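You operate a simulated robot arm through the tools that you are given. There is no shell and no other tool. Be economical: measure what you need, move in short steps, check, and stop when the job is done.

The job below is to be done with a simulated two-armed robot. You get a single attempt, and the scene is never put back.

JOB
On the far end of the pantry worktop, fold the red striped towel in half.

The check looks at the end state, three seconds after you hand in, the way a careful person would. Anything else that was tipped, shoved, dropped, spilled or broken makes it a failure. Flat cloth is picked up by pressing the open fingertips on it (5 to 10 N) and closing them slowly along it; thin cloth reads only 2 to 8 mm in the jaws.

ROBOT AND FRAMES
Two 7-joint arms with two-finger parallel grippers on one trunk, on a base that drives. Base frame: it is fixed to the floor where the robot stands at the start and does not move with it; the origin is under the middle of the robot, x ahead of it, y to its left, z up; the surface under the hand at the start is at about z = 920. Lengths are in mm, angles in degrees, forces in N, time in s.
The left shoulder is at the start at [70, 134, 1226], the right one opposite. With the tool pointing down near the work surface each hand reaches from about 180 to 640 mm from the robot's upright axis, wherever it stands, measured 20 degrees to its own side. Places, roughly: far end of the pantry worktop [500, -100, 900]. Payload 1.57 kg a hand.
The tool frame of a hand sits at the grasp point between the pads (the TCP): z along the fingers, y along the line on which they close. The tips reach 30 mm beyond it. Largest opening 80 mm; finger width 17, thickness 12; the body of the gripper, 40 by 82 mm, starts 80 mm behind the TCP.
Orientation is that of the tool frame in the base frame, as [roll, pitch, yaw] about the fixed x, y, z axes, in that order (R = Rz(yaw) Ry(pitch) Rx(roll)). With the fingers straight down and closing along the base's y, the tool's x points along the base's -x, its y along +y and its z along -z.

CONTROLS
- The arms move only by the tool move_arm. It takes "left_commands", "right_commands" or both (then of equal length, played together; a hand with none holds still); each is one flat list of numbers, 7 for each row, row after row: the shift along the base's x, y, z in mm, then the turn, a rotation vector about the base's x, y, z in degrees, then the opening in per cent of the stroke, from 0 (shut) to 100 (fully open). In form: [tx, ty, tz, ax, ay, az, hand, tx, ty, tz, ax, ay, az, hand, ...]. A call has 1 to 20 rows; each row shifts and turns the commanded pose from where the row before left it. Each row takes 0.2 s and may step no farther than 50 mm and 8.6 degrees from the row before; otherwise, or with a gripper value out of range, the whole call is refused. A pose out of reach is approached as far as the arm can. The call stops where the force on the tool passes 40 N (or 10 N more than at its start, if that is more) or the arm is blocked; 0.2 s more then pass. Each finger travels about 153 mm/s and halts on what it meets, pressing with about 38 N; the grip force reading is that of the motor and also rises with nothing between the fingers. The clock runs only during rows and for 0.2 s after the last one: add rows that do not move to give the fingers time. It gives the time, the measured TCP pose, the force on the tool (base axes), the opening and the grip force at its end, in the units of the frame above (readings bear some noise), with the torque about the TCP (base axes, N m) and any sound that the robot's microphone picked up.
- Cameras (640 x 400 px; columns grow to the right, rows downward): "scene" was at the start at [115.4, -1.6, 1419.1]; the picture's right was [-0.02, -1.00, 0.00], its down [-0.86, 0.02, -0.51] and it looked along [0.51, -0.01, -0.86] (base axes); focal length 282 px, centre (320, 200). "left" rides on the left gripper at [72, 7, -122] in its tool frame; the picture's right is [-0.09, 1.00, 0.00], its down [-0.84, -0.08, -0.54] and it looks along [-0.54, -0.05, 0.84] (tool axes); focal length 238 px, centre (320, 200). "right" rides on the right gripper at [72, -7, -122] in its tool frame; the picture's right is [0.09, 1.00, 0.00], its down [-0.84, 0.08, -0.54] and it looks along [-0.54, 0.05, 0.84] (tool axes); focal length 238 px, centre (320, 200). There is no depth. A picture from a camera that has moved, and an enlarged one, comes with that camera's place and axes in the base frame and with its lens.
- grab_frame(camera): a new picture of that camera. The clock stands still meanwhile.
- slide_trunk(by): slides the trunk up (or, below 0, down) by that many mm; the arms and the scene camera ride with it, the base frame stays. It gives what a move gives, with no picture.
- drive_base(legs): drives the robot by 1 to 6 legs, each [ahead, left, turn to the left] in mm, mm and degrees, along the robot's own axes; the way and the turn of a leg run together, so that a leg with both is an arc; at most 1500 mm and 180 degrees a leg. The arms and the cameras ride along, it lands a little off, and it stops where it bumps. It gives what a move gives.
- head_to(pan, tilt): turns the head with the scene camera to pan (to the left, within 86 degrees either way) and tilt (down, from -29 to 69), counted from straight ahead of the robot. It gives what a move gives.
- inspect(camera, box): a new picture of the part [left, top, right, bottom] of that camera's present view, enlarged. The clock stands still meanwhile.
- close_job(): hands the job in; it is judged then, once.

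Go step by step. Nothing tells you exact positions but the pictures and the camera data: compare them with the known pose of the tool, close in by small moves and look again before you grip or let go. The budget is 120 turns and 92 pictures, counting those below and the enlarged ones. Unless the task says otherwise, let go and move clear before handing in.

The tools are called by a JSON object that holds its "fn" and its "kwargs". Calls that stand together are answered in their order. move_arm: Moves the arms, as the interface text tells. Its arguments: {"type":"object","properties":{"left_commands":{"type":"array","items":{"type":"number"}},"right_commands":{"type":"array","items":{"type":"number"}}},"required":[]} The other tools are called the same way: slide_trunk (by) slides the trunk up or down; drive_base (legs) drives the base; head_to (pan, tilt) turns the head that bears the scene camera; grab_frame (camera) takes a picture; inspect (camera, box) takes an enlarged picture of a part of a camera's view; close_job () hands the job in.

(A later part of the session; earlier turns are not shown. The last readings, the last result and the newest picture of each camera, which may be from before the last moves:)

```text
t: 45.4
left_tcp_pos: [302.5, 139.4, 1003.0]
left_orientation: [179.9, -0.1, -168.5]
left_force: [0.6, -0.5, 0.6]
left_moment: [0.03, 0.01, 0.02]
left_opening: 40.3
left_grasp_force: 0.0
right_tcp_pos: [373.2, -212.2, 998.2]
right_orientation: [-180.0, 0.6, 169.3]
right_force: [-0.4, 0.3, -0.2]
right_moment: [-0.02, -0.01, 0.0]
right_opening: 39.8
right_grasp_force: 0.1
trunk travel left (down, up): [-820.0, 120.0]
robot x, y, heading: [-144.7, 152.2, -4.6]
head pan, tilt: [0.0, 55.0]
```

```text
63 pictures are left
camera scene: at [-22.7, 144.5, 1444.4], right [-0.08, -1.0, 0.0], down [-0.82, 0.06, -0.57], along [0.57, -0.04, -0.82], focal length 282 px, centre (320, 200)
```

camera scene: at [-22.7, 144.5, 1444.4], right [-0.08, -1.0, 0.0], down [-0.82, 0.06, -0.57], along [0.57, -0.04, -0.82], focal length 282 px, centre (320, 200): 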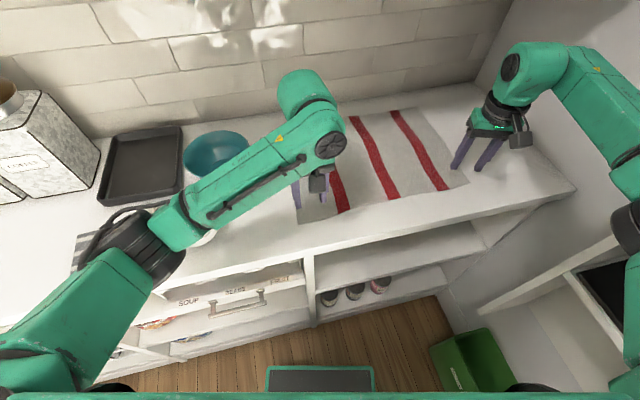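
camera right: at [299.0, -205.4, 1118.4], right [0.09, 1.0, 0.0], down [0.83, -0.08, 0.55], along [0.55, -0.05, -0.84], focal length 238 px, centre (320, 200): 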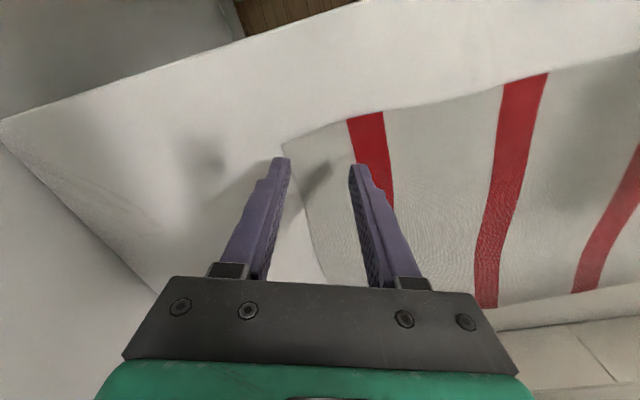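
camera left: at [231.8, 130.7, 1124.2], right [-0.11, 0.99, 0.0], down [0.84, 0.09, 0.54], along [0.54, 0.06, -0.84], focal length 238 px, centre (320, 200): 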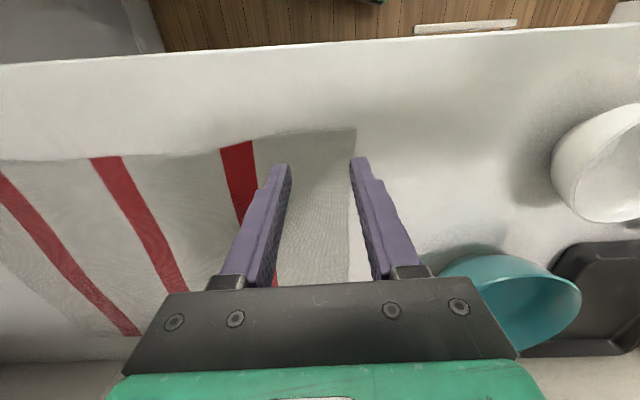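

The wrist cameras confirm the corners at (370, -244) and (286, 167). I'll shift both hands slightly inward and descend to about 4 mm above the cloth.

{"fn": "move_arm", "kwargs": {"right_commands": [5, 5, -15, 0, 0, 0, 50, 5, 5, -15, 0, 0, 0, 50, 0, 0, -12, 0, 0, 0, 50, 0, 0, 0, 0, 0, 0, 50], "left_commands": [2, -2, -16, 0, 0, 0, 50, 2, -2, -16, 0, 0, 0, 50, 0, 0, -15, 0, 0, 0, 50, 0, 0, 0, 0, 0, 0, 50]}}

{"fn": "grab_frame", "kwargs": {"camera": "right"}}

{"fn": "grab_frame", "kwargs": {"camera": "left"}}

```text
t: 46.4
left_tcp_pos: [307.3, 135.2, 955.6]
left_orientation: [179.9, -0.1, -168.6]
left_force: [0.7, 0.0, -1.2]
left_moment: [0.04, -0.05, 0.0]
left_opening: 40.2
left_grasp_force: 0.1
right_tcp_pos: [381.5, -202.0, 956.1]
right_orientation: [-180.0, 0.5, 169.3]
right_force: [0.0, -0.3, -0.1]
right_moment: [-0.02, 0.01, -0.01]
right_opening: 39.9
right_grasp_force: 0.1
trunk travel left (down, up): [-820.0, 120.0]
robot x, y, heading: [-144.2, 153.7, -4.6]
head pan, tilt: [0.0, 55.0]
```

```text
62 pictures are left
camera right: at [308.7, -194.7, 1076.9], right [0.09, 1.0, 0.0], down [0.83, -0.08, 0.55], along [0.55, -0.05, -0.84], focal length 238 px, centre (320, 200)
```

right: 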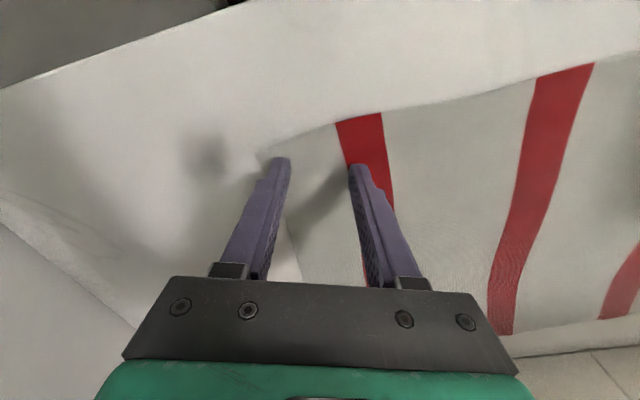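

```text
61 pictures are left
camera left: at [235.3, 127.5, 1077.0], right [-0.11, 0.99, 0.0], down [0.84, 0.09, 0.54], along [0.54, 0.06, -0.84], focal length 238 px, centre (320, 200)
```

left: 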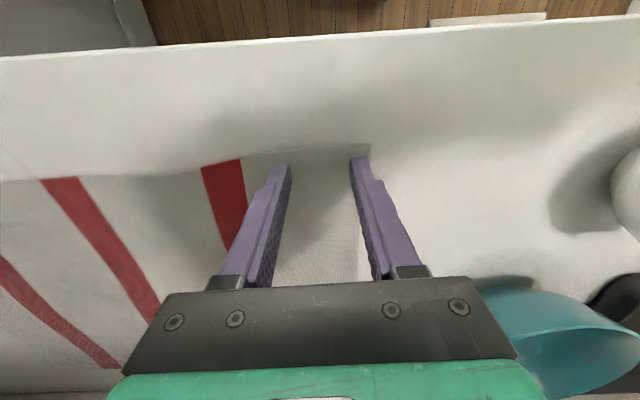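

Both hands are positioned well. I'll shift the right one 6 mm further in and press down in small steps, watching the force.

{"fn": "move_arm", "kwargs": {"right_commands": [0, 6, 0, 0, 0, 0, 50, 0, 0, -3, 0, 0, 0, 50, 0, 0, -2, 0, 0, 0, 50, 0, 0, 0, 0, 0, 0, 50], "left_commands": [0, 0, 0, 0, 0, 0, 50, 0, 0, -3, 0, 0, 0, 50, 0, 0, -2, 0, 0, 0, 50, 0, 0, 0, 0, 0, 0, 50]}}

```text
t: 47.4
left_tcp_pos: [306.1, 134.8, 951.5]
left_orientation: [-180.0, 0.0, -168.7]
left_force: [0.9, 0.1, 5.8]
left_moment: [0.05, 0.03, 0.03]
left_opening: 39.9
left_grasp_force: 0.1
right_tcp_pos: [382.2, -195.2, 951.3]
right_orientation: [180.0, 0.6, 169.4]
right_force: [0.9, -0.1, 5.7]
right_moment: [-0.12, -0.03, 0.02]
right_opening: 40.2
right_grasp_force: 0.8
trunk travel left (down, up): [-820.0, 120.0]
robot x, y, heading: [-144.3, 156.8, -4.6]
head pan, tilt: [0.0, 55.0]
```

Both hands press with about 5.8 N. I'll press slightly more and close slowly.

{"fn": "move_arm", "kwargs": {"right_commands": [0, 0, -0.7, 0, 0, 0, 50, 0, 0, 0, 0, 0, 0, 46, 0, 0, 0, 0, 0, 0, 42, 0, 0, 0, 0, 0, 0, 38, 0, 0, 0, 0, 0, 0, 34, 0, 0, 0, 0, 0, 0, 30, 0, 0, 0, 0, 0, 0, 26, 0, 0, 0, 0, 0, 0, 22, 0, 0, 0, 0, 0, 0, 18, 0, 0, 0, 0, 0, 0, 14, 0, 0, 0, 0, 0, 0, 10, 0, 0, 0, 0, 0, 0, 6, 0, 0, 0, 0, 0, 0, 3, 0, 0, 0, 0, 0, 0, 0, 0, 0, 0, 0, 0, 0, 0, 0, 0, 0, 0, 0, 0, 0], "left_commands": [0, 0, -0.7, 0, 0, 0, 50, 0, 0, 0, 0, 0, 0, 46, 0, 0, 0, 0, 0, 0, 42, 0, 0, 0, 0, 0, 0, 38, 0, 0, 0, 0, 0, 0, 34, 0, 0, 0, 0, 0, 0, 30, 0, 0, 0, 0, 0, 0, 26, 0, 0, 0, 0, 0, 0, 22, 0, 0, 0, 0, 0, 0, 18, 0, 0, 0, 0, 0, 0, 14, 0, 0, 0, 0, 0, 0, 10, 0, 0, 0, 0, 0, 0, 6, 0, 0, 0, 0, 0, 0, 3, 0, 0, 0, 0, 0, 0, 0, 0, 0, 0, 0, 0, 0, 0, 0, 0, 0, 0, 0, 0, 0]}}

{"fn": "grab_frame", "kwargs": {"camera": "right"}}

{"fn": "grab_frame", "kwargs": {"camera": "left"}}

```text
t: 50.8
left_tcp_pos: [303.7, 134.6, 952.4]
left_orientation: [-179.9, 0.0, -168.6]
left_force: [0.5, -1.7, 10.8]
left_moment: [-0.05, 0.03, 0.03]
left_opening: 6.8
left_grasp_force: 26.5
right_tcp_pos: [380.6, -193.5, 951.6]
right_orientation: [180.0, 0.7, 169.4]
right_force: [-1.0, 3.3, 13.3]
right_moment: [0.06, 0.09, 0.04]
right_opening: 1.8
right_grasp_force: 23.9
trunk travel left (down, up): [-820.0, 120.0]
robot x, y, heading: [-139.8, 155.7, -4.4]
head pan, tilt: [0.0, 55.0]
```

```text
60 pictures are left
camera right: at [306.6, -187.1, 1072.0], right [0.09, 1.0, 0.0], down [0.83, -0.08, 0.55], along [0.55, -0.05, -0.83], focal length 238 px, centre (320, 200)
```

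right: 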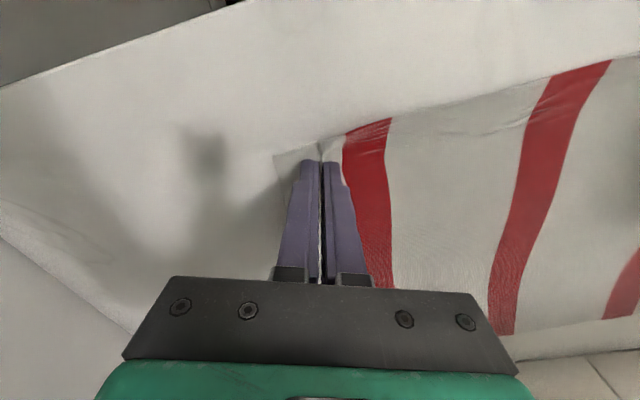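

```text
59 pictures are left
camera left: at [232.2, 128.2, 1072.8], right [-0.11, 0.99, 0.0], down [0.84, 0.09, 0.54], along [0.54, 0.06, -0.84], focal length 238 px, centre (320, 200)
```

left: 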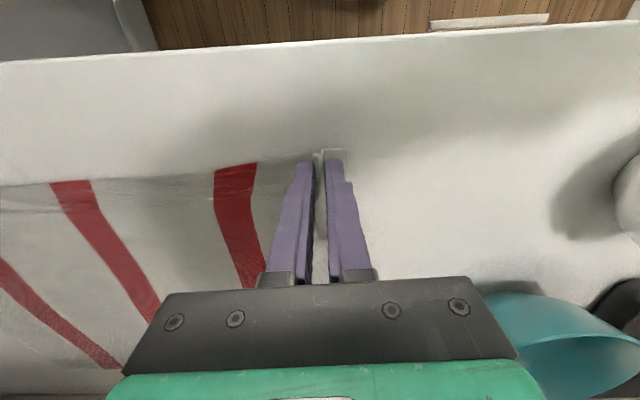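

Both hands seem to hold cloth; the left reads 6.8 mm and the right only 1.8 mm. I'll lift 40 mm and check.

{"fn": "move_arm", "kwargs": {"right_commands": [0, 0, 10, 0, 0, 0, 0, 0, 0, 15, 0, 0, 0, 0, 0, 0, 15, 0, 0, 0, 0, 0, 0, 0, 0, 0, 0, 0], "left_commands": [0, 0, 10, 0, 0, 0, 0, 0, 0, 15, 0, 0, 0, 0, 0, 0, 15, 0, 0, 0, 0, 0, 0, 0, 0, 0, 0, 0]}}

{"fn": "grab_frame", "kwargs": {"camera": "right"}}

{"fn": "grab_frame", "kwargs": {"camera": "scene"}}

```text
t: 51.8
left_tcp_pos: [307.8, 134.2, 988.8]
left_orientation: [179.8, -0.2, -168.5]
left_force: [1.3, -1.4, 0.2]
left_moment: [-0.07, -0.02, 0.01]
left_opening: 6.8
left_grasp_force: 26.3
right_tcp_pos: [382.8, -195.2, 989.2]
right_orientation: [-180.0, 0.4, 169.4]
right_force: [-0.4, 1.5, 0.2]
right_moment: [0.08, -0.01, 0.01]
right_opening: 1.6
right_grasp_force: 23.9
trunk travel left (down, up): [-820.0, 120.0]
robot x, y, heading: [-140.8, 151.9, -4.7]
head pan, tilt: [0.0, 55.0]
```

```text
58 pictures are left
camera right: at [309.5, -188.6, 1110.6], right [0.09, 1.0, 0.0], down [0.83, -0.08, 0.55], along [0.55, -0.05, -0.84], focal length 238 px, centre (320, 200)
```

right: 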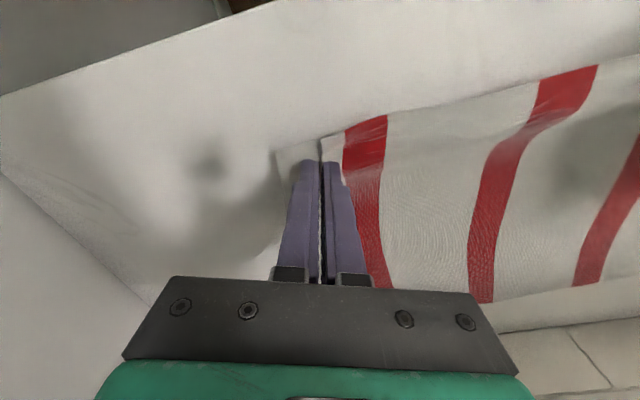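

```text
57 pictures are left
camera scene: at [-21.9, 143.9, 1444.2], right [-0.08, -1.0, 0.0], down [-0.82, 0.06, -0.57], along [0.57, -0.04, -0.82], focal length 282 px, centre (320, 200)
```

scene: 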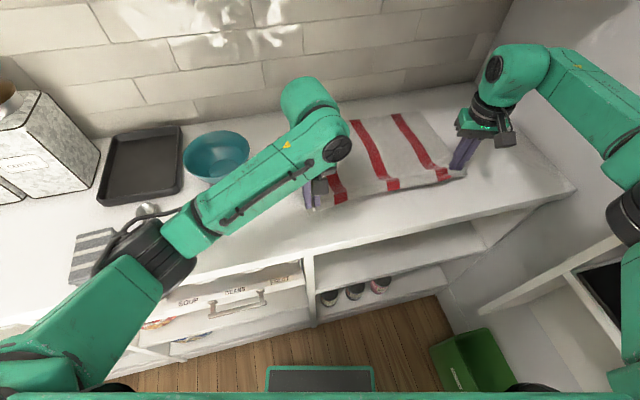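

The cloth is held in both hands and coming up. I'll lift and move forward in a shallow arc. Then the base carries both hands toward the far edge, turning back left so the right arm can reach.

{"fn": "move_arm", "kwargs": {"right_commands": [6, 1, 12, 0, 0, 0, 0, 8, 1, 12, 0, 0, 0, 0, 8, 1, 12, 0, 0, 0, 0, 8, 1, 12, 0, 0, 0, 0, 8, 1, 8, 0, 0, 0, 0, 0, 0, 0, 0, 0, 0, 0], "left_commands": [6, 1, 12, 0, 0, 0, 0, 8, 1, 12, 0, 0, 0, 0, 8, 1, 12, 0, 0, 0, 0, 8, 1, 12, 0, 0, 0, 0, 8, 1, 8, 0, 0, 0, 0, 0, 0, 0, 0, 0, 0, 0]}}

{"fn": "drive_base", "kwargs": {"legs": [[60, 0, 0]]}}

{"fn": "grab_frame", "kwargs": {"camera": "scene"}}

```text
t: 53.2
left_tcp_pos: [345.2, 138.2, 1047.0]
left_orientation: [179.9, -0.1, -168.6]
left_force: [-0.2, -0.5, -0.1]
left_moment: [-0.03, 0.01, -0.04]
left_opening: 6.7
left_grasp_force: 26.1
right_tcp_pos: [397.6, -194.1, 1020.3]
right_orientation: [-179.9, 0.6, 169.1]
right_force: [0.1, 0.8, 0.1]
right_moment: [0.02, -0.02, 0.04]
right_opening: 1.8
right_grasp_force: 23.7
right hand out of reach, approached as far as the arm can: row 3, 4, 5
trunk travel left (down, up): [-820.0, 120.0]
robot x, y, heading: [-140.0, 156.0, -4.7]
head pan, tilt: [0.0, 55.0]
```

```text
t: 54.1
left_tcp_pos: [397.7, 134.0, 1047.9]
left_orientation: [-180.0, 0.0, -168.5]
left_force: [-0.5, -1.4, 0.2]
left_moment: [-0.04, -0.03, -0.04]
left_opening: 6.6
left_grasp_force: 26.2
right_tcp_pos: [449.3, -195.6, 1022.7]
right_orientation: [-179.8, 0.9, 169.2]
right_force: [-0.7, 0.7, 0.8]
right_moment: [0.03, -0.03, 0.01]
right_opening: 1.4
right_grasp_force: 23.1
trunk travel left (down, up): [-820.0, 120.0]
robot x, y, heading: [-87.5, 150.5, -4.5]
head pan, tilt: [0.0, 55.0]
```

```text
56 pictures are left
camera scene: at [27.4, 140.8, 1445.1], right [-0.08, -1.0, 0.0], down [-0.81, 0.06, -0.58], along [0.58, -0.05, -0.82], focal length 282 px, centre (320, 200)
```

scene: 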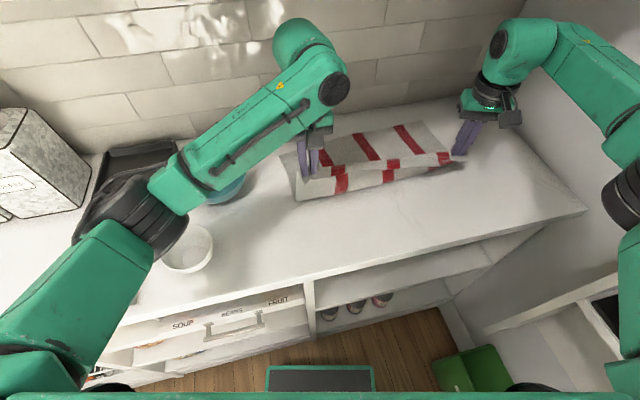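

The fold is forming well. I'll drive an arc ahead, to the right and turning left, which carries the hands toward the far edge.

{"fn": "drive_base", "kwargs": {"legs": [[44, -41, 7], [44, -41, 7]]}}

{"fn": "grab_frame", "kwargs": {"camera": "scene"}}

```text
t: 55.7
left_tcp_pos: [478.6, 176.1, 1048.0]
left_orientation: [-179.8, 0.1, -154.7]
left_force: [-1.6, -1.4, -0.2]
left_moment: [-0.04, -0.05, -0.02]
left_opening: 6.8
left_grasp_force: 26.6
right_tcp_pos: [609.8, -132.0, 1026.2]
right_orientation: [-179.9, 1.0, -176.8]
right_force: [-0.1, 1.1, -0.5]
right_moment: [0.06, -0.04, -0.03]
right_opening: 1.9
right_grasp_force: 23.2
trunk travel left (down, up): [-820.0, 120.0]
robot x, y, heading: [8.1, 76.0, 9.7]
head pan, tilt: [0.0, 55.0]
```

```text
55 pictures are left
camera scene: at [117.3, 94.9, 1445.1], right [0.17, -0.99, 0.0], down [-0.8, -0.14, -0.58], along [0.57, 0.09, -0.82], focal length 282 px, centre (320, 200)
```

scene: 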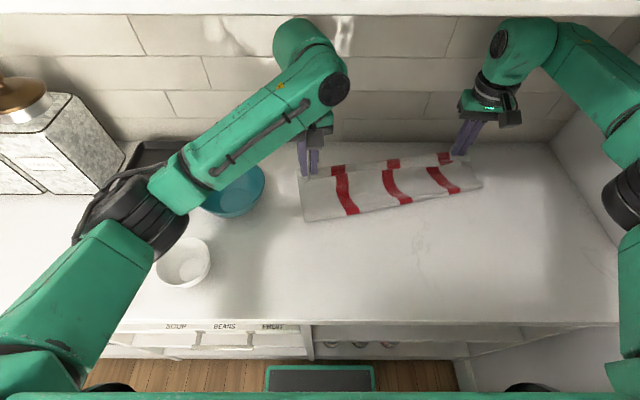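

The right hand is almost at the far corner and the left still has about 87 mm to go. I'll bring both toward their targets of (566, 180) and (636, -158), tilting the right fingers outward for reach while lowering a little.

{"fn": "move_arm", "kwargs": {"left_commands": [14, 0.7, -6, 0, 0, -2.3, 0, 14, 0.7, -6, 0, 0, -2.3, 0, 14, 0.7, -6, 0, 0, -2.3, 0, 14, 0.7, -6, 0, 0, -2.3, 0, 14, 0.7, -6, 0, 0, -2.3, 0, 14, 0.7, -6, 0, 0, -2.3, 0, 0, 0, 0, 0, 0, 0, 0], "right_commands": [0, 0, 0, 0, -4, 0, 0, 0, 0, 0, 0, -4, 0, 0, 5, -6, -3, 0, -4, 0, 0, 6, -6, -3, 0, -3, 0, 0, 6, -6, -3, 0, 0, 0, 0, 6, -6, -3, 0, 0, 0, 0, 0, 0, 0, 0, 0, 0, 0]}}

{"fn": "grab_frame", "kwargs": {"camera": "scene"}}

{"fn": "grab_frame", "kwargs": {"camera": "right"}}

{"fn": "grab_frame", "kwargs": {"camera": "left"}}

```text
t: 57.3
left_tcp_pos: [569.2, 179.4, 1011.0]
left_orientation: [-179.9, 0.0, -168.6]
left_force: [1.8, -6.6, 0.4]
left_moment: [-0.25, -0.05, -0.04]
left_opening: 7.1
left_grasp_force: 26.5
right_tcp_pos: [636.8, -157.2, 1009.6]
right_orientation: [-179.1, 15.6, -176.6]
right_force: [-1.7, 6.7, 0.2]
right_moment: [0.23, 0.02, 0.05]
right_opening: 1.5
right_grasp_force: 23.6
trunk travel left (down, up): [-820.0, 120.0]
robot x, y, heading: [4.3, 71.9, 9.4]
head pan, tilt: [0.0, 55.0]
```

```text
54 pictures are left
camera scene: at [125.1, 92.7, 1444.4], right [0.17, -0.99, 0.0], down [-0.81, -0.14, -0.57], along [0.57, 0.09, -0.82], focal length 282 px, centre (320, 200)
```

scene: 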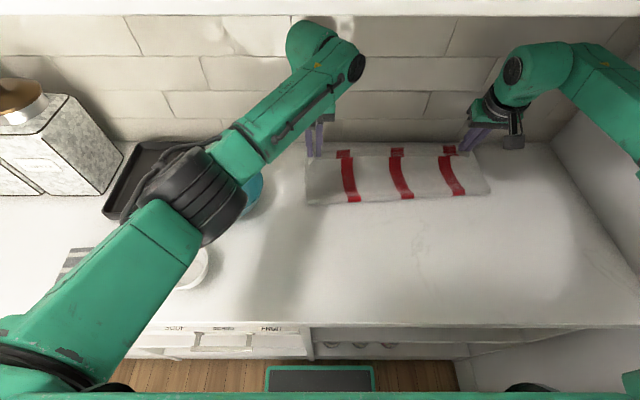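

```text
53 pictures are left
camera right: at [534.2, -168.0, 1108.0], right [-0.14, 0.99, -0.04], down [0.65, 0.12, 0.75], along [0.74, 0.08, -0.66], focal length 238 px, centre (320, 200)
```

right: 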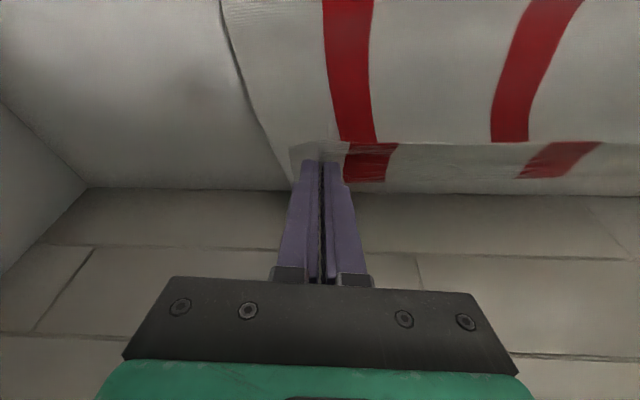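

```text
52 pictures are left
camera left: at [497.9, 172.1, 1131.6], right [-0.11, 0.99, 0.0], down [0.84, 0.09, 0.54], along [0.54, 0.06, -0.84], focal length 238 px, centre (320, 200)
```

left: 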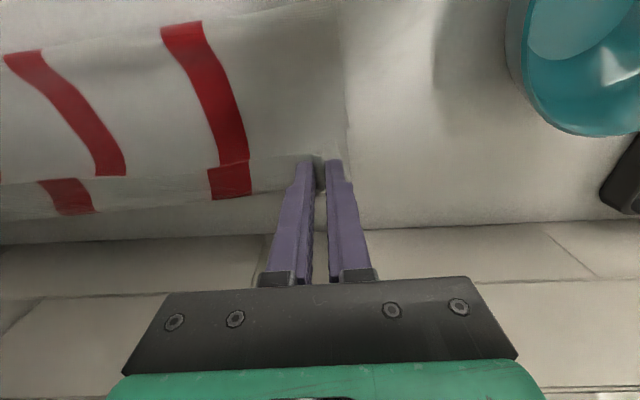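

The hands pull on each other with about 7 N, so I'll ease them slightly together. The top layer overshoots the far edge by 10–15 mm, so I'll bring it back a little while lowering almost to the cloth.

{"fn": "move_arm", "kwargs": {"left_commands": [-2, -1, 0, 0, 0, 0, 0, -2, -1, -10, 0, 0, 0, 0, -1, 0, -10, 0, 0, 0, 0, 0, 0, -10, 0, 0, 0, 0, 0, 0, -10, 0, 0, 0, 0, 0, 0, -10, 0, 0, 0, 0, 0, 0, 0, 0, 0, 0, 0], "right_commands": [-4, 4, 0, 0, 0, 0, 0, -3, 3, -10, 0, 0, 0, 0, -3, 0, -10, 0, 0, 0, 0, 0, 0, -10, 0, 0, 0, 0, 0, 0, -10, 0, 0, 0, 0, 0, 0, -9, 0, 0, 0, 0, 0, 0, 0, 0, 0, 0, 0]}}

{"fn": "grab_frame", "kwargs": {"camera": "scene"}}

{"fn": "grab_frame", "kwargs": {"camera": "right"}}

{"fn": "grab_frame", "kwargs": {"camera": "left"}}

```text
t: 58.9
left_tcp_pos: [563.9, 176.8, 961.2]
left_orientation: [179.9, -0.1, -168.5]
left_force: [-0.3, -1.0, -0.9]
left_moment: [-0.03, -0.02, -0.04]
left_opening: 6.6
left_grasp_force: 26.5
right_tcp_pos: [629.0, -152.0, 961.1]
right_orientation: [-179.1, 15.7, -176.6]
right_force: [0.9, 0.1, 1.0]
right_moment: [0.06, -0.02, 0.0]
right_opening: 1.9
right_grasp_force: 22.9
trunk travel left (down, up): [-820.0, 120.0]
robot x, y, heading: [8.1, 69.1, 9.5]
head pan, tilt: [0.0, 55.0]
```

```text
51 pictures are left
camera scene: at [125.5, 92.4, 1444.3], right [0.17, -0.99, 0.0], down [-0.81, -0.14, -0.57], along [0.57, 0.09, -0.82], focal length 282 px, centre (320, 200)
```

scene: 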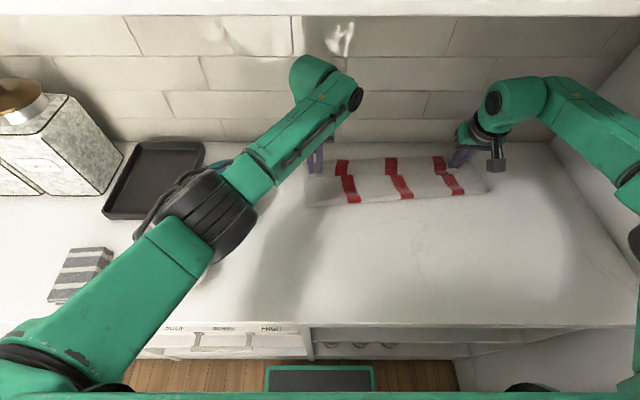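

```text
50 pictures are left
camera right: at [525.8, -162.2, 1058.2], right [-0.14, 0.99, -0.04], down [0.65, 0.12, 0.75], along [0.74, 0.08, -0.66], focal length 238 px, centre (320, 200)
```

right: 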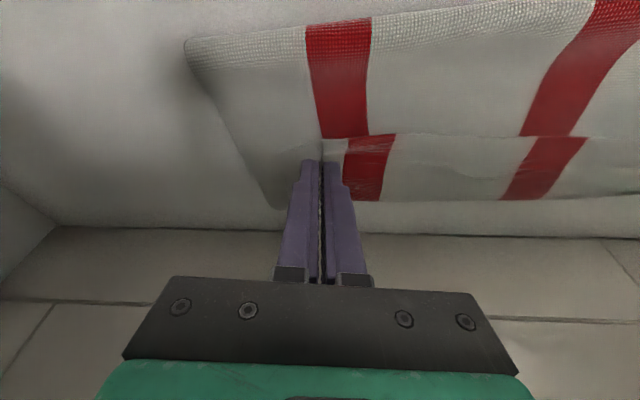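

```text
49 pictures are left
camera left: at [492.9, 169.9, 1081.2], right [-0.11, 0.99, 0.0], down [0.84, 0.09, 0.54], along [0.54, 0.06, -0.84], focal length 238 px, centre (320, 200)
```

left: 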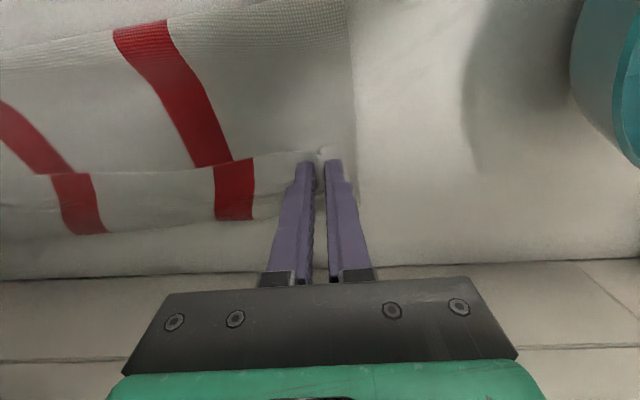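

A strip with offset stripes shows beyond the top layer's edge, so the bottom layer may stick out by about 30 mm. I'll zoom in with the scene camera to measure.

{"fn": "inspect", "kwargs": {"camera": "scene", "box": [290, 130, 510, 230]}}

```text
2.91 times, centred on (400, 180) of scene
camera zoom: at [125.5, 92.4, 1444.3], right [0.17, -0.99, 0.0], down [-0.81, -0.14, -0.57], along [0.57, 0.09, -0.82], focal length 819 px, centre (87, 258)
```

zoom: 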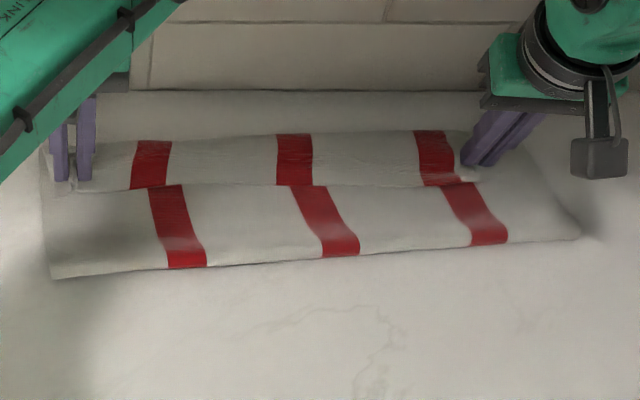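

The geometry is still ambiguous, so I'll enlarge the wrist views at the edge before letting go.

{"fn": "inspect", "kwargs": {"camera": "right", "box": [180, 80, 460, 255]}}

{"fn": "inspect", "kwargs": {"camera": "left", "box": [180, 80, 460, 255]}}

```text
2.29 times, centred on (320, 168) of right
camera zoom: at [525.8, -162.2, 1058.2], right [-0.14, 0.99, -0.04], down [0.65, 0.12, 0.75], along [0.74, 0.08, -0.66], focal length 545 px, centre (320, 274)
```

zoom: 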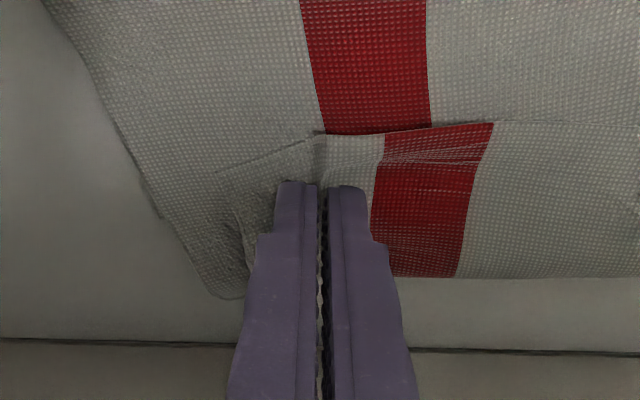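

```text
2.29 times, centred on (320, 168) of left
camera zoom: at [492.9, 169.9, 1081.2], right [-0.11, 0.99, 0.0], down [0.84, 0.09, 0.54], along [0.54, 0.06, -0.84], focal length 545 px, centre (320, 274)
```

zoom: 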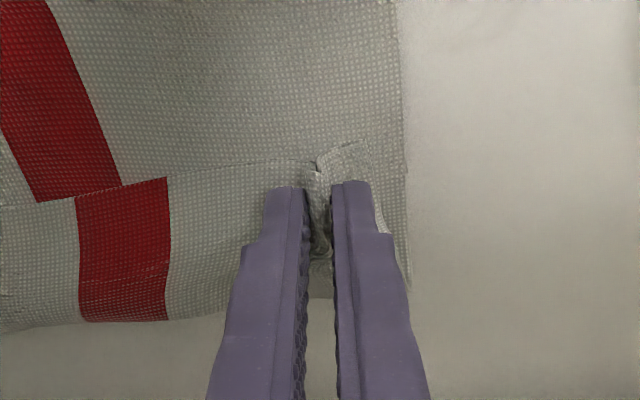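

The edge was peeled too far because my arc was too high, and the towel edge now curls back under the hands. I'll reverse the motion, lay the cloth back flat while still holding it, and repeat the fold with a lower arc. First the hands go back up along the same path.

{"fn": "move_arm", "kwargs": {"left_commands": [-8, 0, 13, 0, 0, 2, 0, -10, 0, 13, 0, 0, 2, 0, -12, 0, 13, 0, 0, 2, 0, -13, 0, 13, 0, 0, 2, 0, -14, 0, 12, 0, 0, 2, 0, -14, 0, 12, 0, 0, 2, 0, -14, 0, 10, 0, 0, 2, 0], "right_commands": [-3, 3, 10, 0, 2, 0, 0, -3, 3, 10, 0, 2, 0, 0, -3, 3, 10, 0, 2, 0, 0, -3, 3, 10, 0, 2, 0, 0, -3, 3, 9, 0, 2, 0, 0, -3, 3, 9, 0, 2, 0, 0, -2, 2, 8, 0, 3, 0, 0]}}

{"fn": "drive_base", "kwargs": {"legs": [[-44, 41, -7], [-44, 41, -7]]}}

{"fn": "grab_frame", "kwargs": {"camera": "scene"}}

```text
t: 60.5
left_tcp_pos: [478.5, 176.5, 1045.4]
left_orientation: [179.8, -0.2, -154.5]
left_force: [0.1, -0.6, -0.5]
left_moment: [-0.01, 0.02, -0.02]
left_opening: 6.7
left_grasp_force: 26.6
right_tcp_pos: [607.2, -129.2, 1028.3]
right_orientation: [-179.8, 0.6, -176.8]
right_force: [-0.3, 0.1, 0.1]
right_moment: [-0.03, -0.01, 0.01]
right_opening: 1.6
right_grasp_force: 23.3
trunk travel left (down, up): [-820.0, 120.0]
robot x, y, heading: [7.7, 69.7, 9.5]
head pan, tilt: [0.0, 55.0]
```

```text
t: 62.0
left_tcp_pos: [405.5, 134.4, 1042.2]
left_orientation: [179.7, -0.5, -168.2]
left_force: [-0.2, -1.4, -0.5]
left_moment: [-0.01, 0.06, -0.02]
left_opening: 6.5
left_grasp_force: 26.3
right_tcp_pos: [457.4, -192.5, 1022.4]
right_orientation: [179.9, 0.2, 169.3]
right_force: [-0.1, 0.5, -0.6]
right_moment: [0.06, 0.04, 0.0]
right_opening: 1.7
right_grasp_force: 23.2
trunk travel left (down, up): [-820.0, 120.0]
robot x, y, heading: [-81.1, 146.6, -4.4]
head pan, tilt: [0.0, 55.0]
```

```text
45 pictures are left
camera scene: at [44.5, 135.9, 1443.4], right [-0.08, -1.0, 0.0], down [-0.82, 0.06, -0.57], along [0.57, -0.04, -0.82], focal length 282 px, centre (320, 200)
```

scene: 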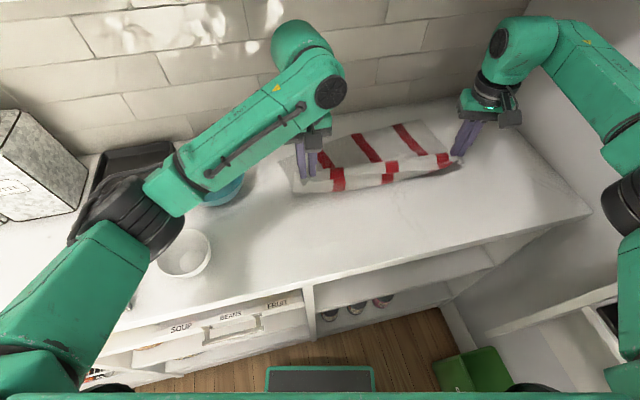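

The cloth is back to a hanging panel. I'll back off another 70 mm and lower the hands to lay it flat again.

{"fn": "drive_base", "kwargs": {"legs": [[-70, 0, 0]]}}

{"fn": "move_arm", "kwargs": {"left_commands": [-3, 0, -15, 0, 0, 0, 0, -4, 0, -15, 0, 0, 0, 0, -4, 0, -15, 0, 0, 0, 0, -4, 0, -15, 0, 0, 0, 0, -4, 0, -10, 0, 0, 0, 0, 0, 0, 0, 0, 0, 0, 0], "right_commands": [0, 0, -12, 0, 0, 0, 0, 0, 0, -12, 0, 0, 0, 0, 0, 0, -12, 0, 0, 0, 0, 0, 0, -10, 0, 0, 0, 0, 0, 0, -6, 0, 0, 0, 0, 0, 0, 0, 0, 0, 0, 0]}}

{"fn": "grab_frame", "kwargs": {"camera": "scene"}}

```text
t: 63.0
left_tcp_pos: [336.2, 143.0, 1043.9]
left_orientation: [179.8, -0.5, -168.2]
left_force: [1.1, -0.3, 0.1]
left_moment: [-0.03, 0.07, -0.04]
left_opening: 6.5
left_grasp_force: 26.4
right_tcp_pos: [389.6, -184.4, 1024.0]
right_orientation: [-179.9, 0.3, 169.6]
right_force: [0.5, -0.4, 0.4]
right_moment: [0.0, 0.02, 0.03]
right_opening: 1.8
right_grasp_force: 23.0
trunk travel left (down, up): [-820.0, 120.0]
robot x, y, heading: [-152.1, 153.0, -4.1]
head pan, tilt: [0.0, 55.0]
```

```text
t: 64.5
left_tcp_pos: [312.3, 142.9, 976.3]
left_orientation: [180.0, -0.1, -168.1]
left_force: [-0.3, -1.0, 0.7]
left_moment: [-0.04, -0.02, 0.01]
left_opening: 6.8
left_grasp_force: 26.0
right_tcp_pos: [385.2, -183.4, 973.7]
right_orientation: [-179.9, 0.6, 169.6]
right_force: [0.2, 0.0, -0.6]
right_moment: [0.01, 0.0, -0.01]
right_opening: 1.7
right_grasp_force: 23.7
trunk travel left (down, up): [-820.0, 120.0]
robot x, y, heading: [-152.1, 152.4, -4.2]
head pan, tilt: [0.0, 55.0]
```

```text
44 pictures are left
camera scene: at [-32.1, 145.7, 1444.4], right [-0.07, -1.0, 0.0], down [-0.82, 0.06, -0.57], along [0.57, -0.04, -0.82], focal length 282 px, centre (320, 200)
```

scene: 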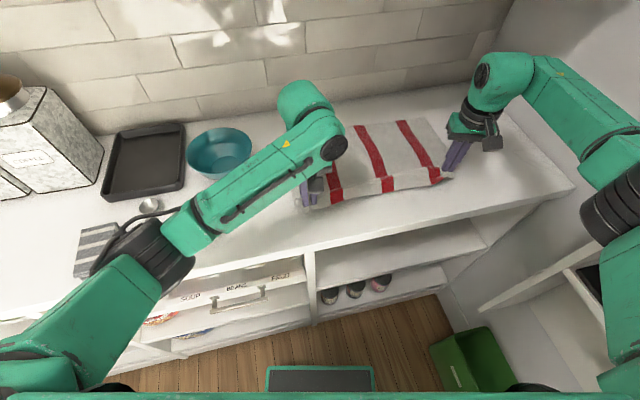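

The cloth is nearly laid out again. I'll zoom in to see where the far edge lies now.

{"fn": "inspect", "kwargs": {"camera": "scene", "box": [280, 90, 500, 240]}}

```text
2.67 times, centred on (390, 165) of scene
camera zoom: at [-32.1, 145.7, 1444.4], right [-0.07, -1.0, 0.0], down [-0.82, 0.06, -0.57], along [0.57, -0.04, -0.82], focal length 751 px, centre (133, 293)
```

zoom: 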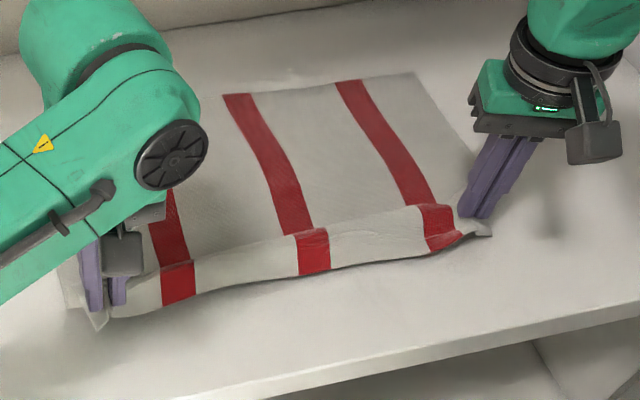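

The towel is laid back out and has slid about 30 mm toward me, which helps the reach. My grip was too far in from the edge, leaving a wide loose hem. I'll set it down, let go and grip again closer to the edge.

{"fn": "move_arm", "kwargs": {"left_commands": [-4, 0, -8, 0, 0, 0, 0, -4, 0, -8, 0, 0, 0, 0, -4, 0, -4, 0, 0, 0, 0, 0, 0, 0, 0, 0, 0, 10, 0, 0, 0, 0, 0, 0, 25, 0, 0, 0, 0, 0, 0, 40, 0, 0, 0, 0, 0, 0, 50, 0, 0, 20, 0, 0, 0, 50, -10, 0, 30, 0, 0, 0, 50, -10, 0, 20, 0, 0, 0, 50, 0, 0, 0, 0, 0, 0, 50], "right_commands": [-4, -3, -7, 0, 0, 0, 0, -4, -3, -7, 0, 0, 0, 0, -4, 0, -4, 0, 0, 0, 0, 0, 0, 0, 0, 0, 0, 10, 0, 0, 0, 0, 0, 0, 25, 0, 0, 0, 0, 0, 0, 40, 0, 0, 0, 0, 0, 0, 50, 0, 0, 20, 0, 0, 0, 50, -10, 0, 30, 0, 0, 0, 50, -10, 0, 20, 0, 0, 0, 50, 0, 0, 0, 0, 0, 0, 50]}}

{"fn": "grab_frame", "kwargs": {"camera": "left"}}

{"fn": "grab_frame", "kwargs": {"camera": "right"}}

{"fn": "inspect", "kwargs": {"camera": "scene", "box": [280, 90, 500, 240]}}

```text
t: 66.8
left_tcp_pos: [282.1, 143.9, 1024.4]
left_orientation: [179.9, -0.2, -168.2]
left_force: [0.7, 0.4, -0.3]
left_moment: [-0.01, 0.02, 0.01]
left_opening: 39.8
left_grasp_force: 0.1
right_tcp_pos: [352.9, -191.6, 1025.0]
right_orientation: [180.0, 0.6, 169.6]
right_force: [0.4, 0.7, 0.3]
right_moment: [-0.01, 0.02, -0.04]
right_opening: 39.9
right_grasp_force: 0.1
trunk travel left (down, up): [-820.0, 120.0]
robot x, y, heading: [-148.9, 156.7, -4.6]
head pan, tilt: [0.0, 55.0]
```

```text
42 pictures are left
camera left: at [210.9, 135.5, 1146.5], right [-0.12, 0.99, 0.0], down [0.84, 0.1, 0.54], along [0.54, 0.06, -0.84], focal length 238 px, centre (320, 200)
```

left: 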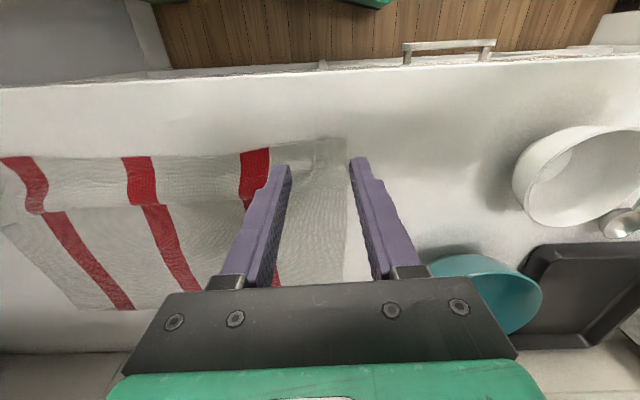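

```text
41 pictures are left
camera right: at [279.4, -183.9, 1146.5], right [0.09, 1.0, 0.0], down [0.83, -0.07, 0.55], along [0.55, -0.05, -0.84], focal length 238 px, centre (320, 200)
```

right: 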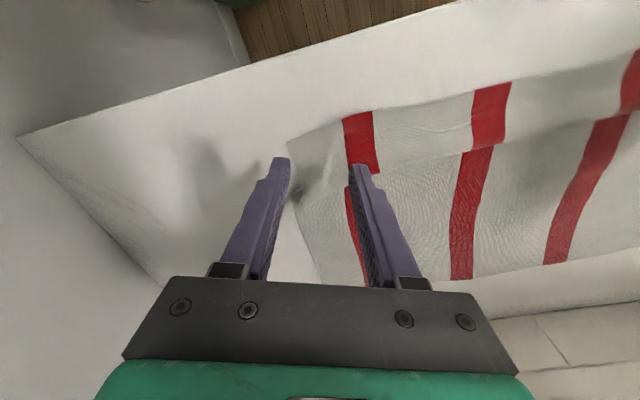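

```text
2.67 times, centred on (390, 165) of scene
camera zoom: at [-30.8, 145.3, 1444.2], right [-0.07, -1.0, 0.0], down [-0.82, 0.06, -0.57], along [0.57, -0.04, -0.82], focal length 751 px, centre (133, 293)
```

zoom: 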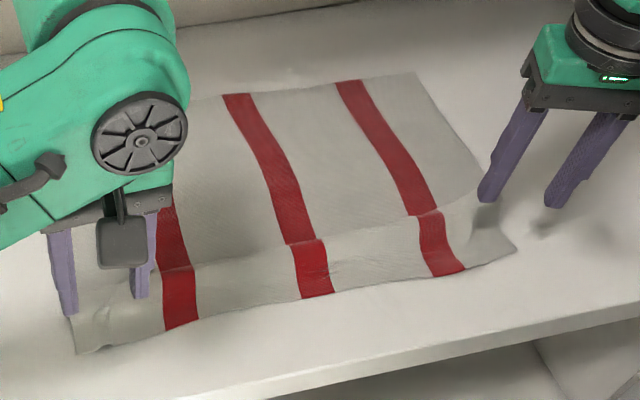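

The near corners are now at (282, 167) and (355, -222), with a slack ridge about 50 mm in. I'll grip again at the very edge, inset by only about 5–10 mm.

{"fn": "move_arm", "kwargs": {"left_commands": [4, -2, -20, 0, 0, 0, 50, 4, -2, -20, 0, 0, 0, 50, 3, -2, -18, 0, 0, 0, 50, 0, 0, -10, 0, 0, 0, 50, 0, 0, 0, 0, 0, 0, 50], "right_commands": [3, 1, -20, 0, 0, 3, 50, 2, 1, -20, 0, 0, 3, 50, 2, 0, -18, 0, 0, 2, 50, 0, 0, -11, 0, 0, 0, 50, 0, 0, 0, 0, 0, 0, 50]}}

{"fn": "grab_frame", "kwargs": {"camera": "left"}}

{"fn": "grab_frame", "kwargs": {"camera": "right"}}

```text
t: 68.0
left_tcp_pos: [292.1, 140.3, 959.1]
left_orientation: [180.0, -0.2, -168.1]
left_force: [0.6, -0.3, 0.4]
left_moment: [0.0, -0.01, -0.02]
left_opening: 39.9
left_grasp_force: 0.1
right_tcp_pos: [356.4, -189.3, 985.5]
right_orientation: [-179.8, 0.6, 175.6]
right_force: [-0.2, 0.0, 0.4]
right_moment: [0.01, -0.01, 0.01]
right_opening: 39.6
right_grasp_force: 0.1
right hand out of reach, approached as far as the arm can: row 3, 4
trunk travel left (down, up): [-820.0, 120.0]
robot x, y, heading: [-148.4, 152.7, -4.0]
head pan, tilt: [0.0, 55.0]
```

```text
39 pictures are left
camera left: at [221.6, 132.0, 1080.0], right [-0.12, 0.99, 0.0], down [0.84, 0.1, 0.54], along [0.54, 0.06, -0.84], focal length 238 px, centre (320, 200)
```

left: 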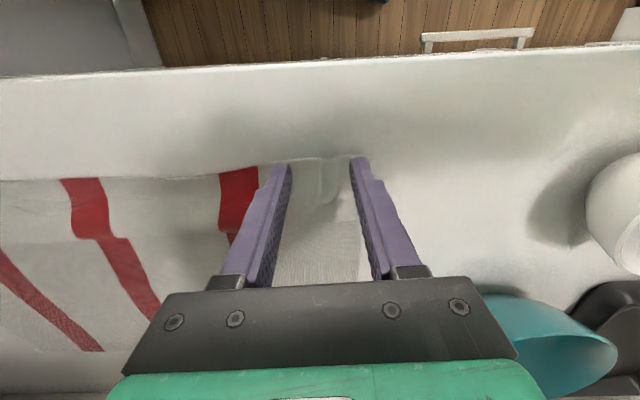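

```text
38 pictures are left
camera right: at [283.0, -189.7, 1105.8], right [-0.01, 1.0, 0.0], down [0.83, 0.01, 0.55], along [0.55, 0.01, -0.83], focal length 238 px, centre (320, 200)
```

right: 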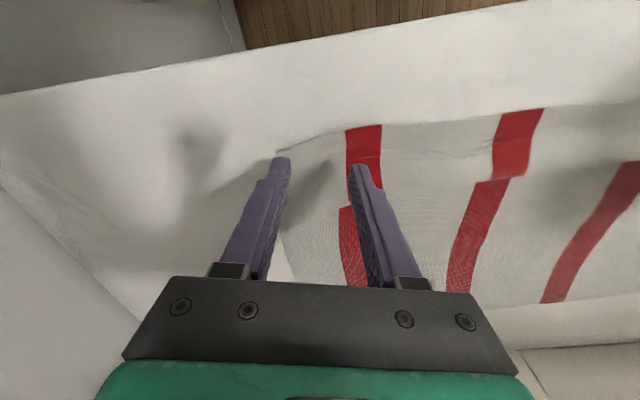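

The right wrist yaw hit its limit, so I'll turn it back 4°. Then both hands go down to the cloth with small corrections.

{"fn": "move_arm", "kwargs": {"left_commands": [4, -4, 0, 0, 0, 0, 50, 0, 0, 0, 0, 0, 0, 50, 0, 0, 0, 0, 0, 0, 50, 0, 0, -3, 0, 0, 0, 50, 0, 0, 0, 0, 0, 0, 50], "right_commands": [2, 1, 0, 0, 0, -4, 50, 3, 0, -10, 0, 0, -1, 50, 1, 0, -10, 0, 0, 0, 50, 0, 0, -10, 0, 0, 0, 50, 0, 0, 0, 0, 0, 0, 50]}}

{"fn": "grab_frame", "kwargs": {"camera": "right"}}

```text
t: 69.2
left_tcp_pos: [295.4, 136.2, 955.2]
left_orientation: [179.9, -0.3, -168.1]
left_force: [0.1, 0.2, -0.1]
left_moment: [-0.02, 0.02, 0.0]
left_opening: 40.0
left_grasp_force: 0.0
right_tcp_pos: [361.3, -188.6, 953.3]
right_orientation: [-179.9, 0.6, 172.7]
right_force: [-0.3, 0.3, 0.0]
right_moment: [0.03, -0.04, -0.03]
right_opening: 39.9
right_grasp_force: 0.1
trunk travel left (down, up): [-820.0, 120.0]
robot x, y, heading: [-149.6, 158.3, -4.2]
head pan, tilt: [0.0, 55.0]
```

```text
37 pictures are left
camera right: at [287.1, -185.3, 1073.4], right [0.04, 1.0, 0.0], down [0.83, -0.03, 0.55], along [0.55, -0.02, -0.83], focal length 238 px, centre (320, 200)
```

right: 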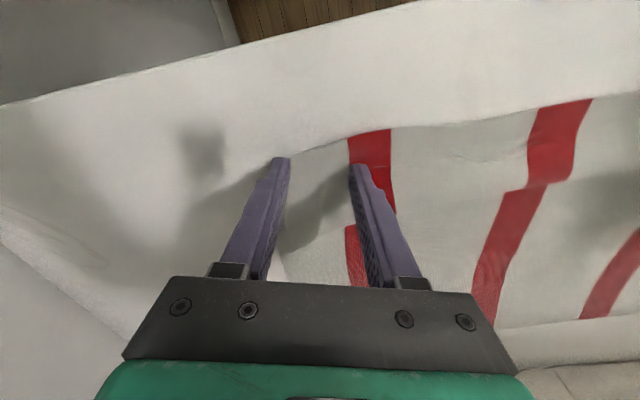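

The right finger sits just at the corner, so I'll shift it 6 mm inward and then press both hands down.

{"fn": "move_arm", "kwargs": {"left_commands": [0, 0, -2, 0, 0, 0, 50, 0, 0, -1.5, 0, 0, 0, 50, 0, 0, 0, 0, 0, 0, 50], "right_commands": [2, 6, 0, 0, 0, 0, 50, 0, 0, -2, 0, 0, 0, 50, 0, 0, 0, 0, 0, 0, 50]}}

```text
t: 70.0
left_tcp_pos: [295.1, 134.9, 951.4]
left_orientation: [180.0, -0.1, -168.0]
left_force: [1.5, 0.7, 6.3]
left_moment: [0.03, -0.03, -0.02]
left_opening: 40.0
left_grasp_force: 0.0
right_tcp_pos: [365.7, -182.6, 952.2]
right_orientation: [-179.8, 0.7, 172.6]
right_force: [0.7, -0.6, -0.4]
right_moment: [-0.02, 0.02, 0.03]
right_opening: 40.0
right_grasp_force: 0.1
trunk travel left (down, up): [-820.0, 120.0]
robot x, y, heading: [-151.1, 157.1, -4.3]
head pan, tilt: [0.0, 55.0]
```

Left is pressing with 6 N and right is not yet touching. I'll lower the right a little more.

{"fn": "move_arm", "kwargs": {"right_commands": [0, 0, -1, 0, 0, 0, 50, 0, 0, -0.7, 0, 0, 0, 50, 0, 0, 0, 0, 0, 0, 50]}}

```text
t: 70.8
left_tcp_pos: [295.7, 134.3, 952.3]
left_orientation: [180.0, -0.2, -168.1]
left_force: [0.7, 0.2, 6.6]
left_moment: [-0.01, -0.05, 0.01]
left_opening: 40.2
left_grasp_force: 0.0
right_tcp_pos: [363.7, -182.9, 950.6]
right_orientation: [-179.9, 0.7, 172.6]
right_force: [0.3, 0.7, 5.3]
right_moment: [-0.05, -0.01, 0.01]
right_opening: 39.8
right_grasp_force: 0.0
trunk travel left (down, up): [-820.0, 120.0]
robot x, y, heading: [-146.7, 155.5, -4.1]
head pan, tilt: [0.0, 55.0]
```

Both hands are pressing, so I'll close slowly.

{"fn": "move_arm", "kwargs": {"right_commands": [0, 0, -0.7, 0, 0, 0, 50, 0, 0, 0, 0, 0, 0, 46, 0, 0, 0, 0, 0, 0, 42, 0, 0, 0, 0, 0, 0, 38, 0, 0, 0, 0, 0, 0, 34, 0, 0, 0, 0, 0, 0, 30, 0, 0, 0, 0, 0, 0, 26, 0, 0, 0, 0, 0, 0, 22, 0, 0, 0, 0, 0, 0, 18, 0, 0, 0, 0, 0, 0, 14, 0, 0, 0, 0, 0, 0, 10, 0, 0, 0, 0, 0, 0, 6, 0, 0, 0, 0, 0, 0, 3, 0, 0, 0, 0, 0, 0, 0, 0, 0, 0, 0, 0, 0, 0, 0, 0, 0, 0, 0, 0, 0], "left_commands": [0, 0, -0.4, 0, 0, 0, 50, 0, 0, 0, 0, 0, 0, 46, 0, 0, 0, 0, 0, 0, 42, 0, 0, 0, 0, 0, 0, 38, 0, 0, 0, 0, 0, 0, 34, 0, 0, 0, 0, 0, 0, 30, 0, 0, 0, 0, 0, 0, 26, 0, 0, 0, 0, 0, 0, 22, 0, 0, 0, 0, 0, 0, 18, 0, 0, 0, 0, 0, 0, 14, 0, 0, 0, 0, 0, 0, 10, 0, 0, 0, 0, 0, 0, 6, 0, 0, 0, 0, 0, 0, 3, 0, 0, 0, 0, 0, 0, 0, 0, 0, 0, 0, 0, 0, 0, 0, 0, 0, 0, 0, 0, 0]}}

{"fn": "move_arm", "kwargs": {"right_commands": [0, 0, 10, 0, 0, 0, 0, 0, 0, 15, 0, 0, 0, 0, 0, 0, 0, 0, 0, 0, 0], "left_commands": [0, 0, 10, 0, 0, 0, 0, 0, 0, 15, 0, 0, 0, 0, 0, 0, 0, 0, 0, 0, 0]}}

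{"fn": "inspect", "kwargs": {"camera": "scene", "box": [280, 90, 500, 240]}}

{"fn": "grab_frame", "kwargs": {"camera": "left"}}

```text
t: 74.2
left_tcp_pos: [292.9, 136.3, 951.4]
left_orientation: [-179.9, -0.1, -168.0]
left_force: [-0.6, -1.6, 1.5]
left_moment: [-0.05, -0.03, -0.01]
left_opening: 6.4
left_grasp_force: 25.8
right_tcp_pos: [361.9, -182.1, 951.2]
right_orientation: [-179.9, 0.7, 172.6]
right_force: [-0.3, 0.4, 18.7]
right_moment: [-0.02, 0.09, 0.0]
right_opening: 2.3
right_grasp_force: 24.3
trunk travel left (down, up): [-820.0, 120.0]
robot x, y, heading: [-150.1, 156.3, -4.1]
head pan, tilt: [0.0, 55.0]
```

```text
t: 75.0
left_tcp_pos: [295.3, 134.6, 972.9]
left_orientation: [179.9, -0.2, -168.1]
left_force: [0.0, -1.5, 0.2]
left_moment: [-0.05, -0.01, -0.02]
left_opening: 6.3
left_grasp_force: 26.4
right_tcp_pos: [363.3, -181.8, 973.3]
right_orientation: [-179.8, 0.5, 172.6]
right_force: [-0.6, 1.4, 0.3]
right_moment: [0.06, -0.01, 0.02]
right_opening: 2.7
right_grasp_force: 23.5
trunk travel left (down, up): [-820.0, 120.0]
robot x, y, heading: [-149.6, 150.9, -4.4]
head pan, tilt: [0.0, 55.0]
```

```text
2.67 times, centred on (390, 165) of scene
camera zoom: at [-31.3, 145.7, 1444.3], right [-0.07, -1.0, 0.0], down [-0.82, 0.06, -0.57], along [0.57, -0.04, -0.82], focal length 751 px, centre (133, 293)
```

zoom: 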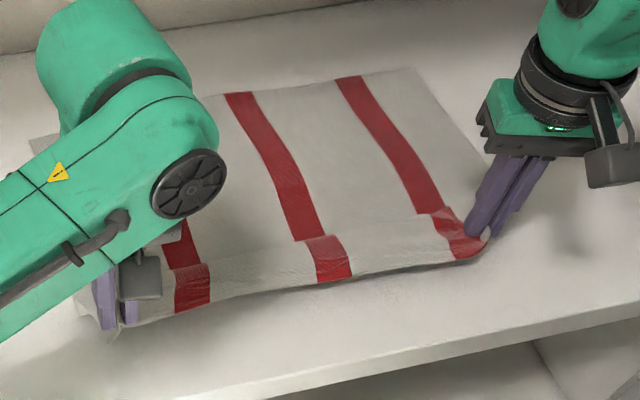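

```text
35 pictures are left
camera left: at [224.9, 126.2, 1095.6], right [-0.12, 0.99, 0.0], down [0.84, 0.1, 0.54], along [0.54, 0.06, -0.84], focal length 238 px, centre (320, 200)
```

left: 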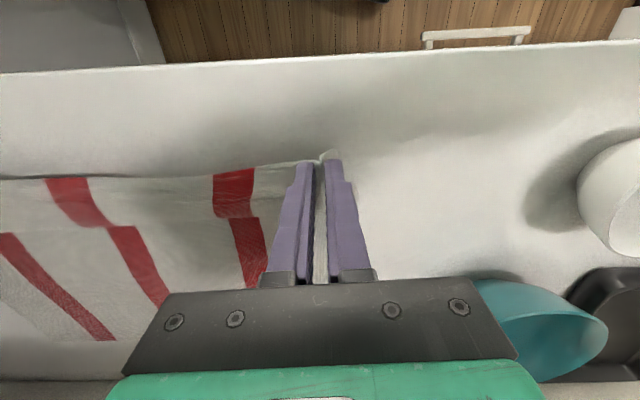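

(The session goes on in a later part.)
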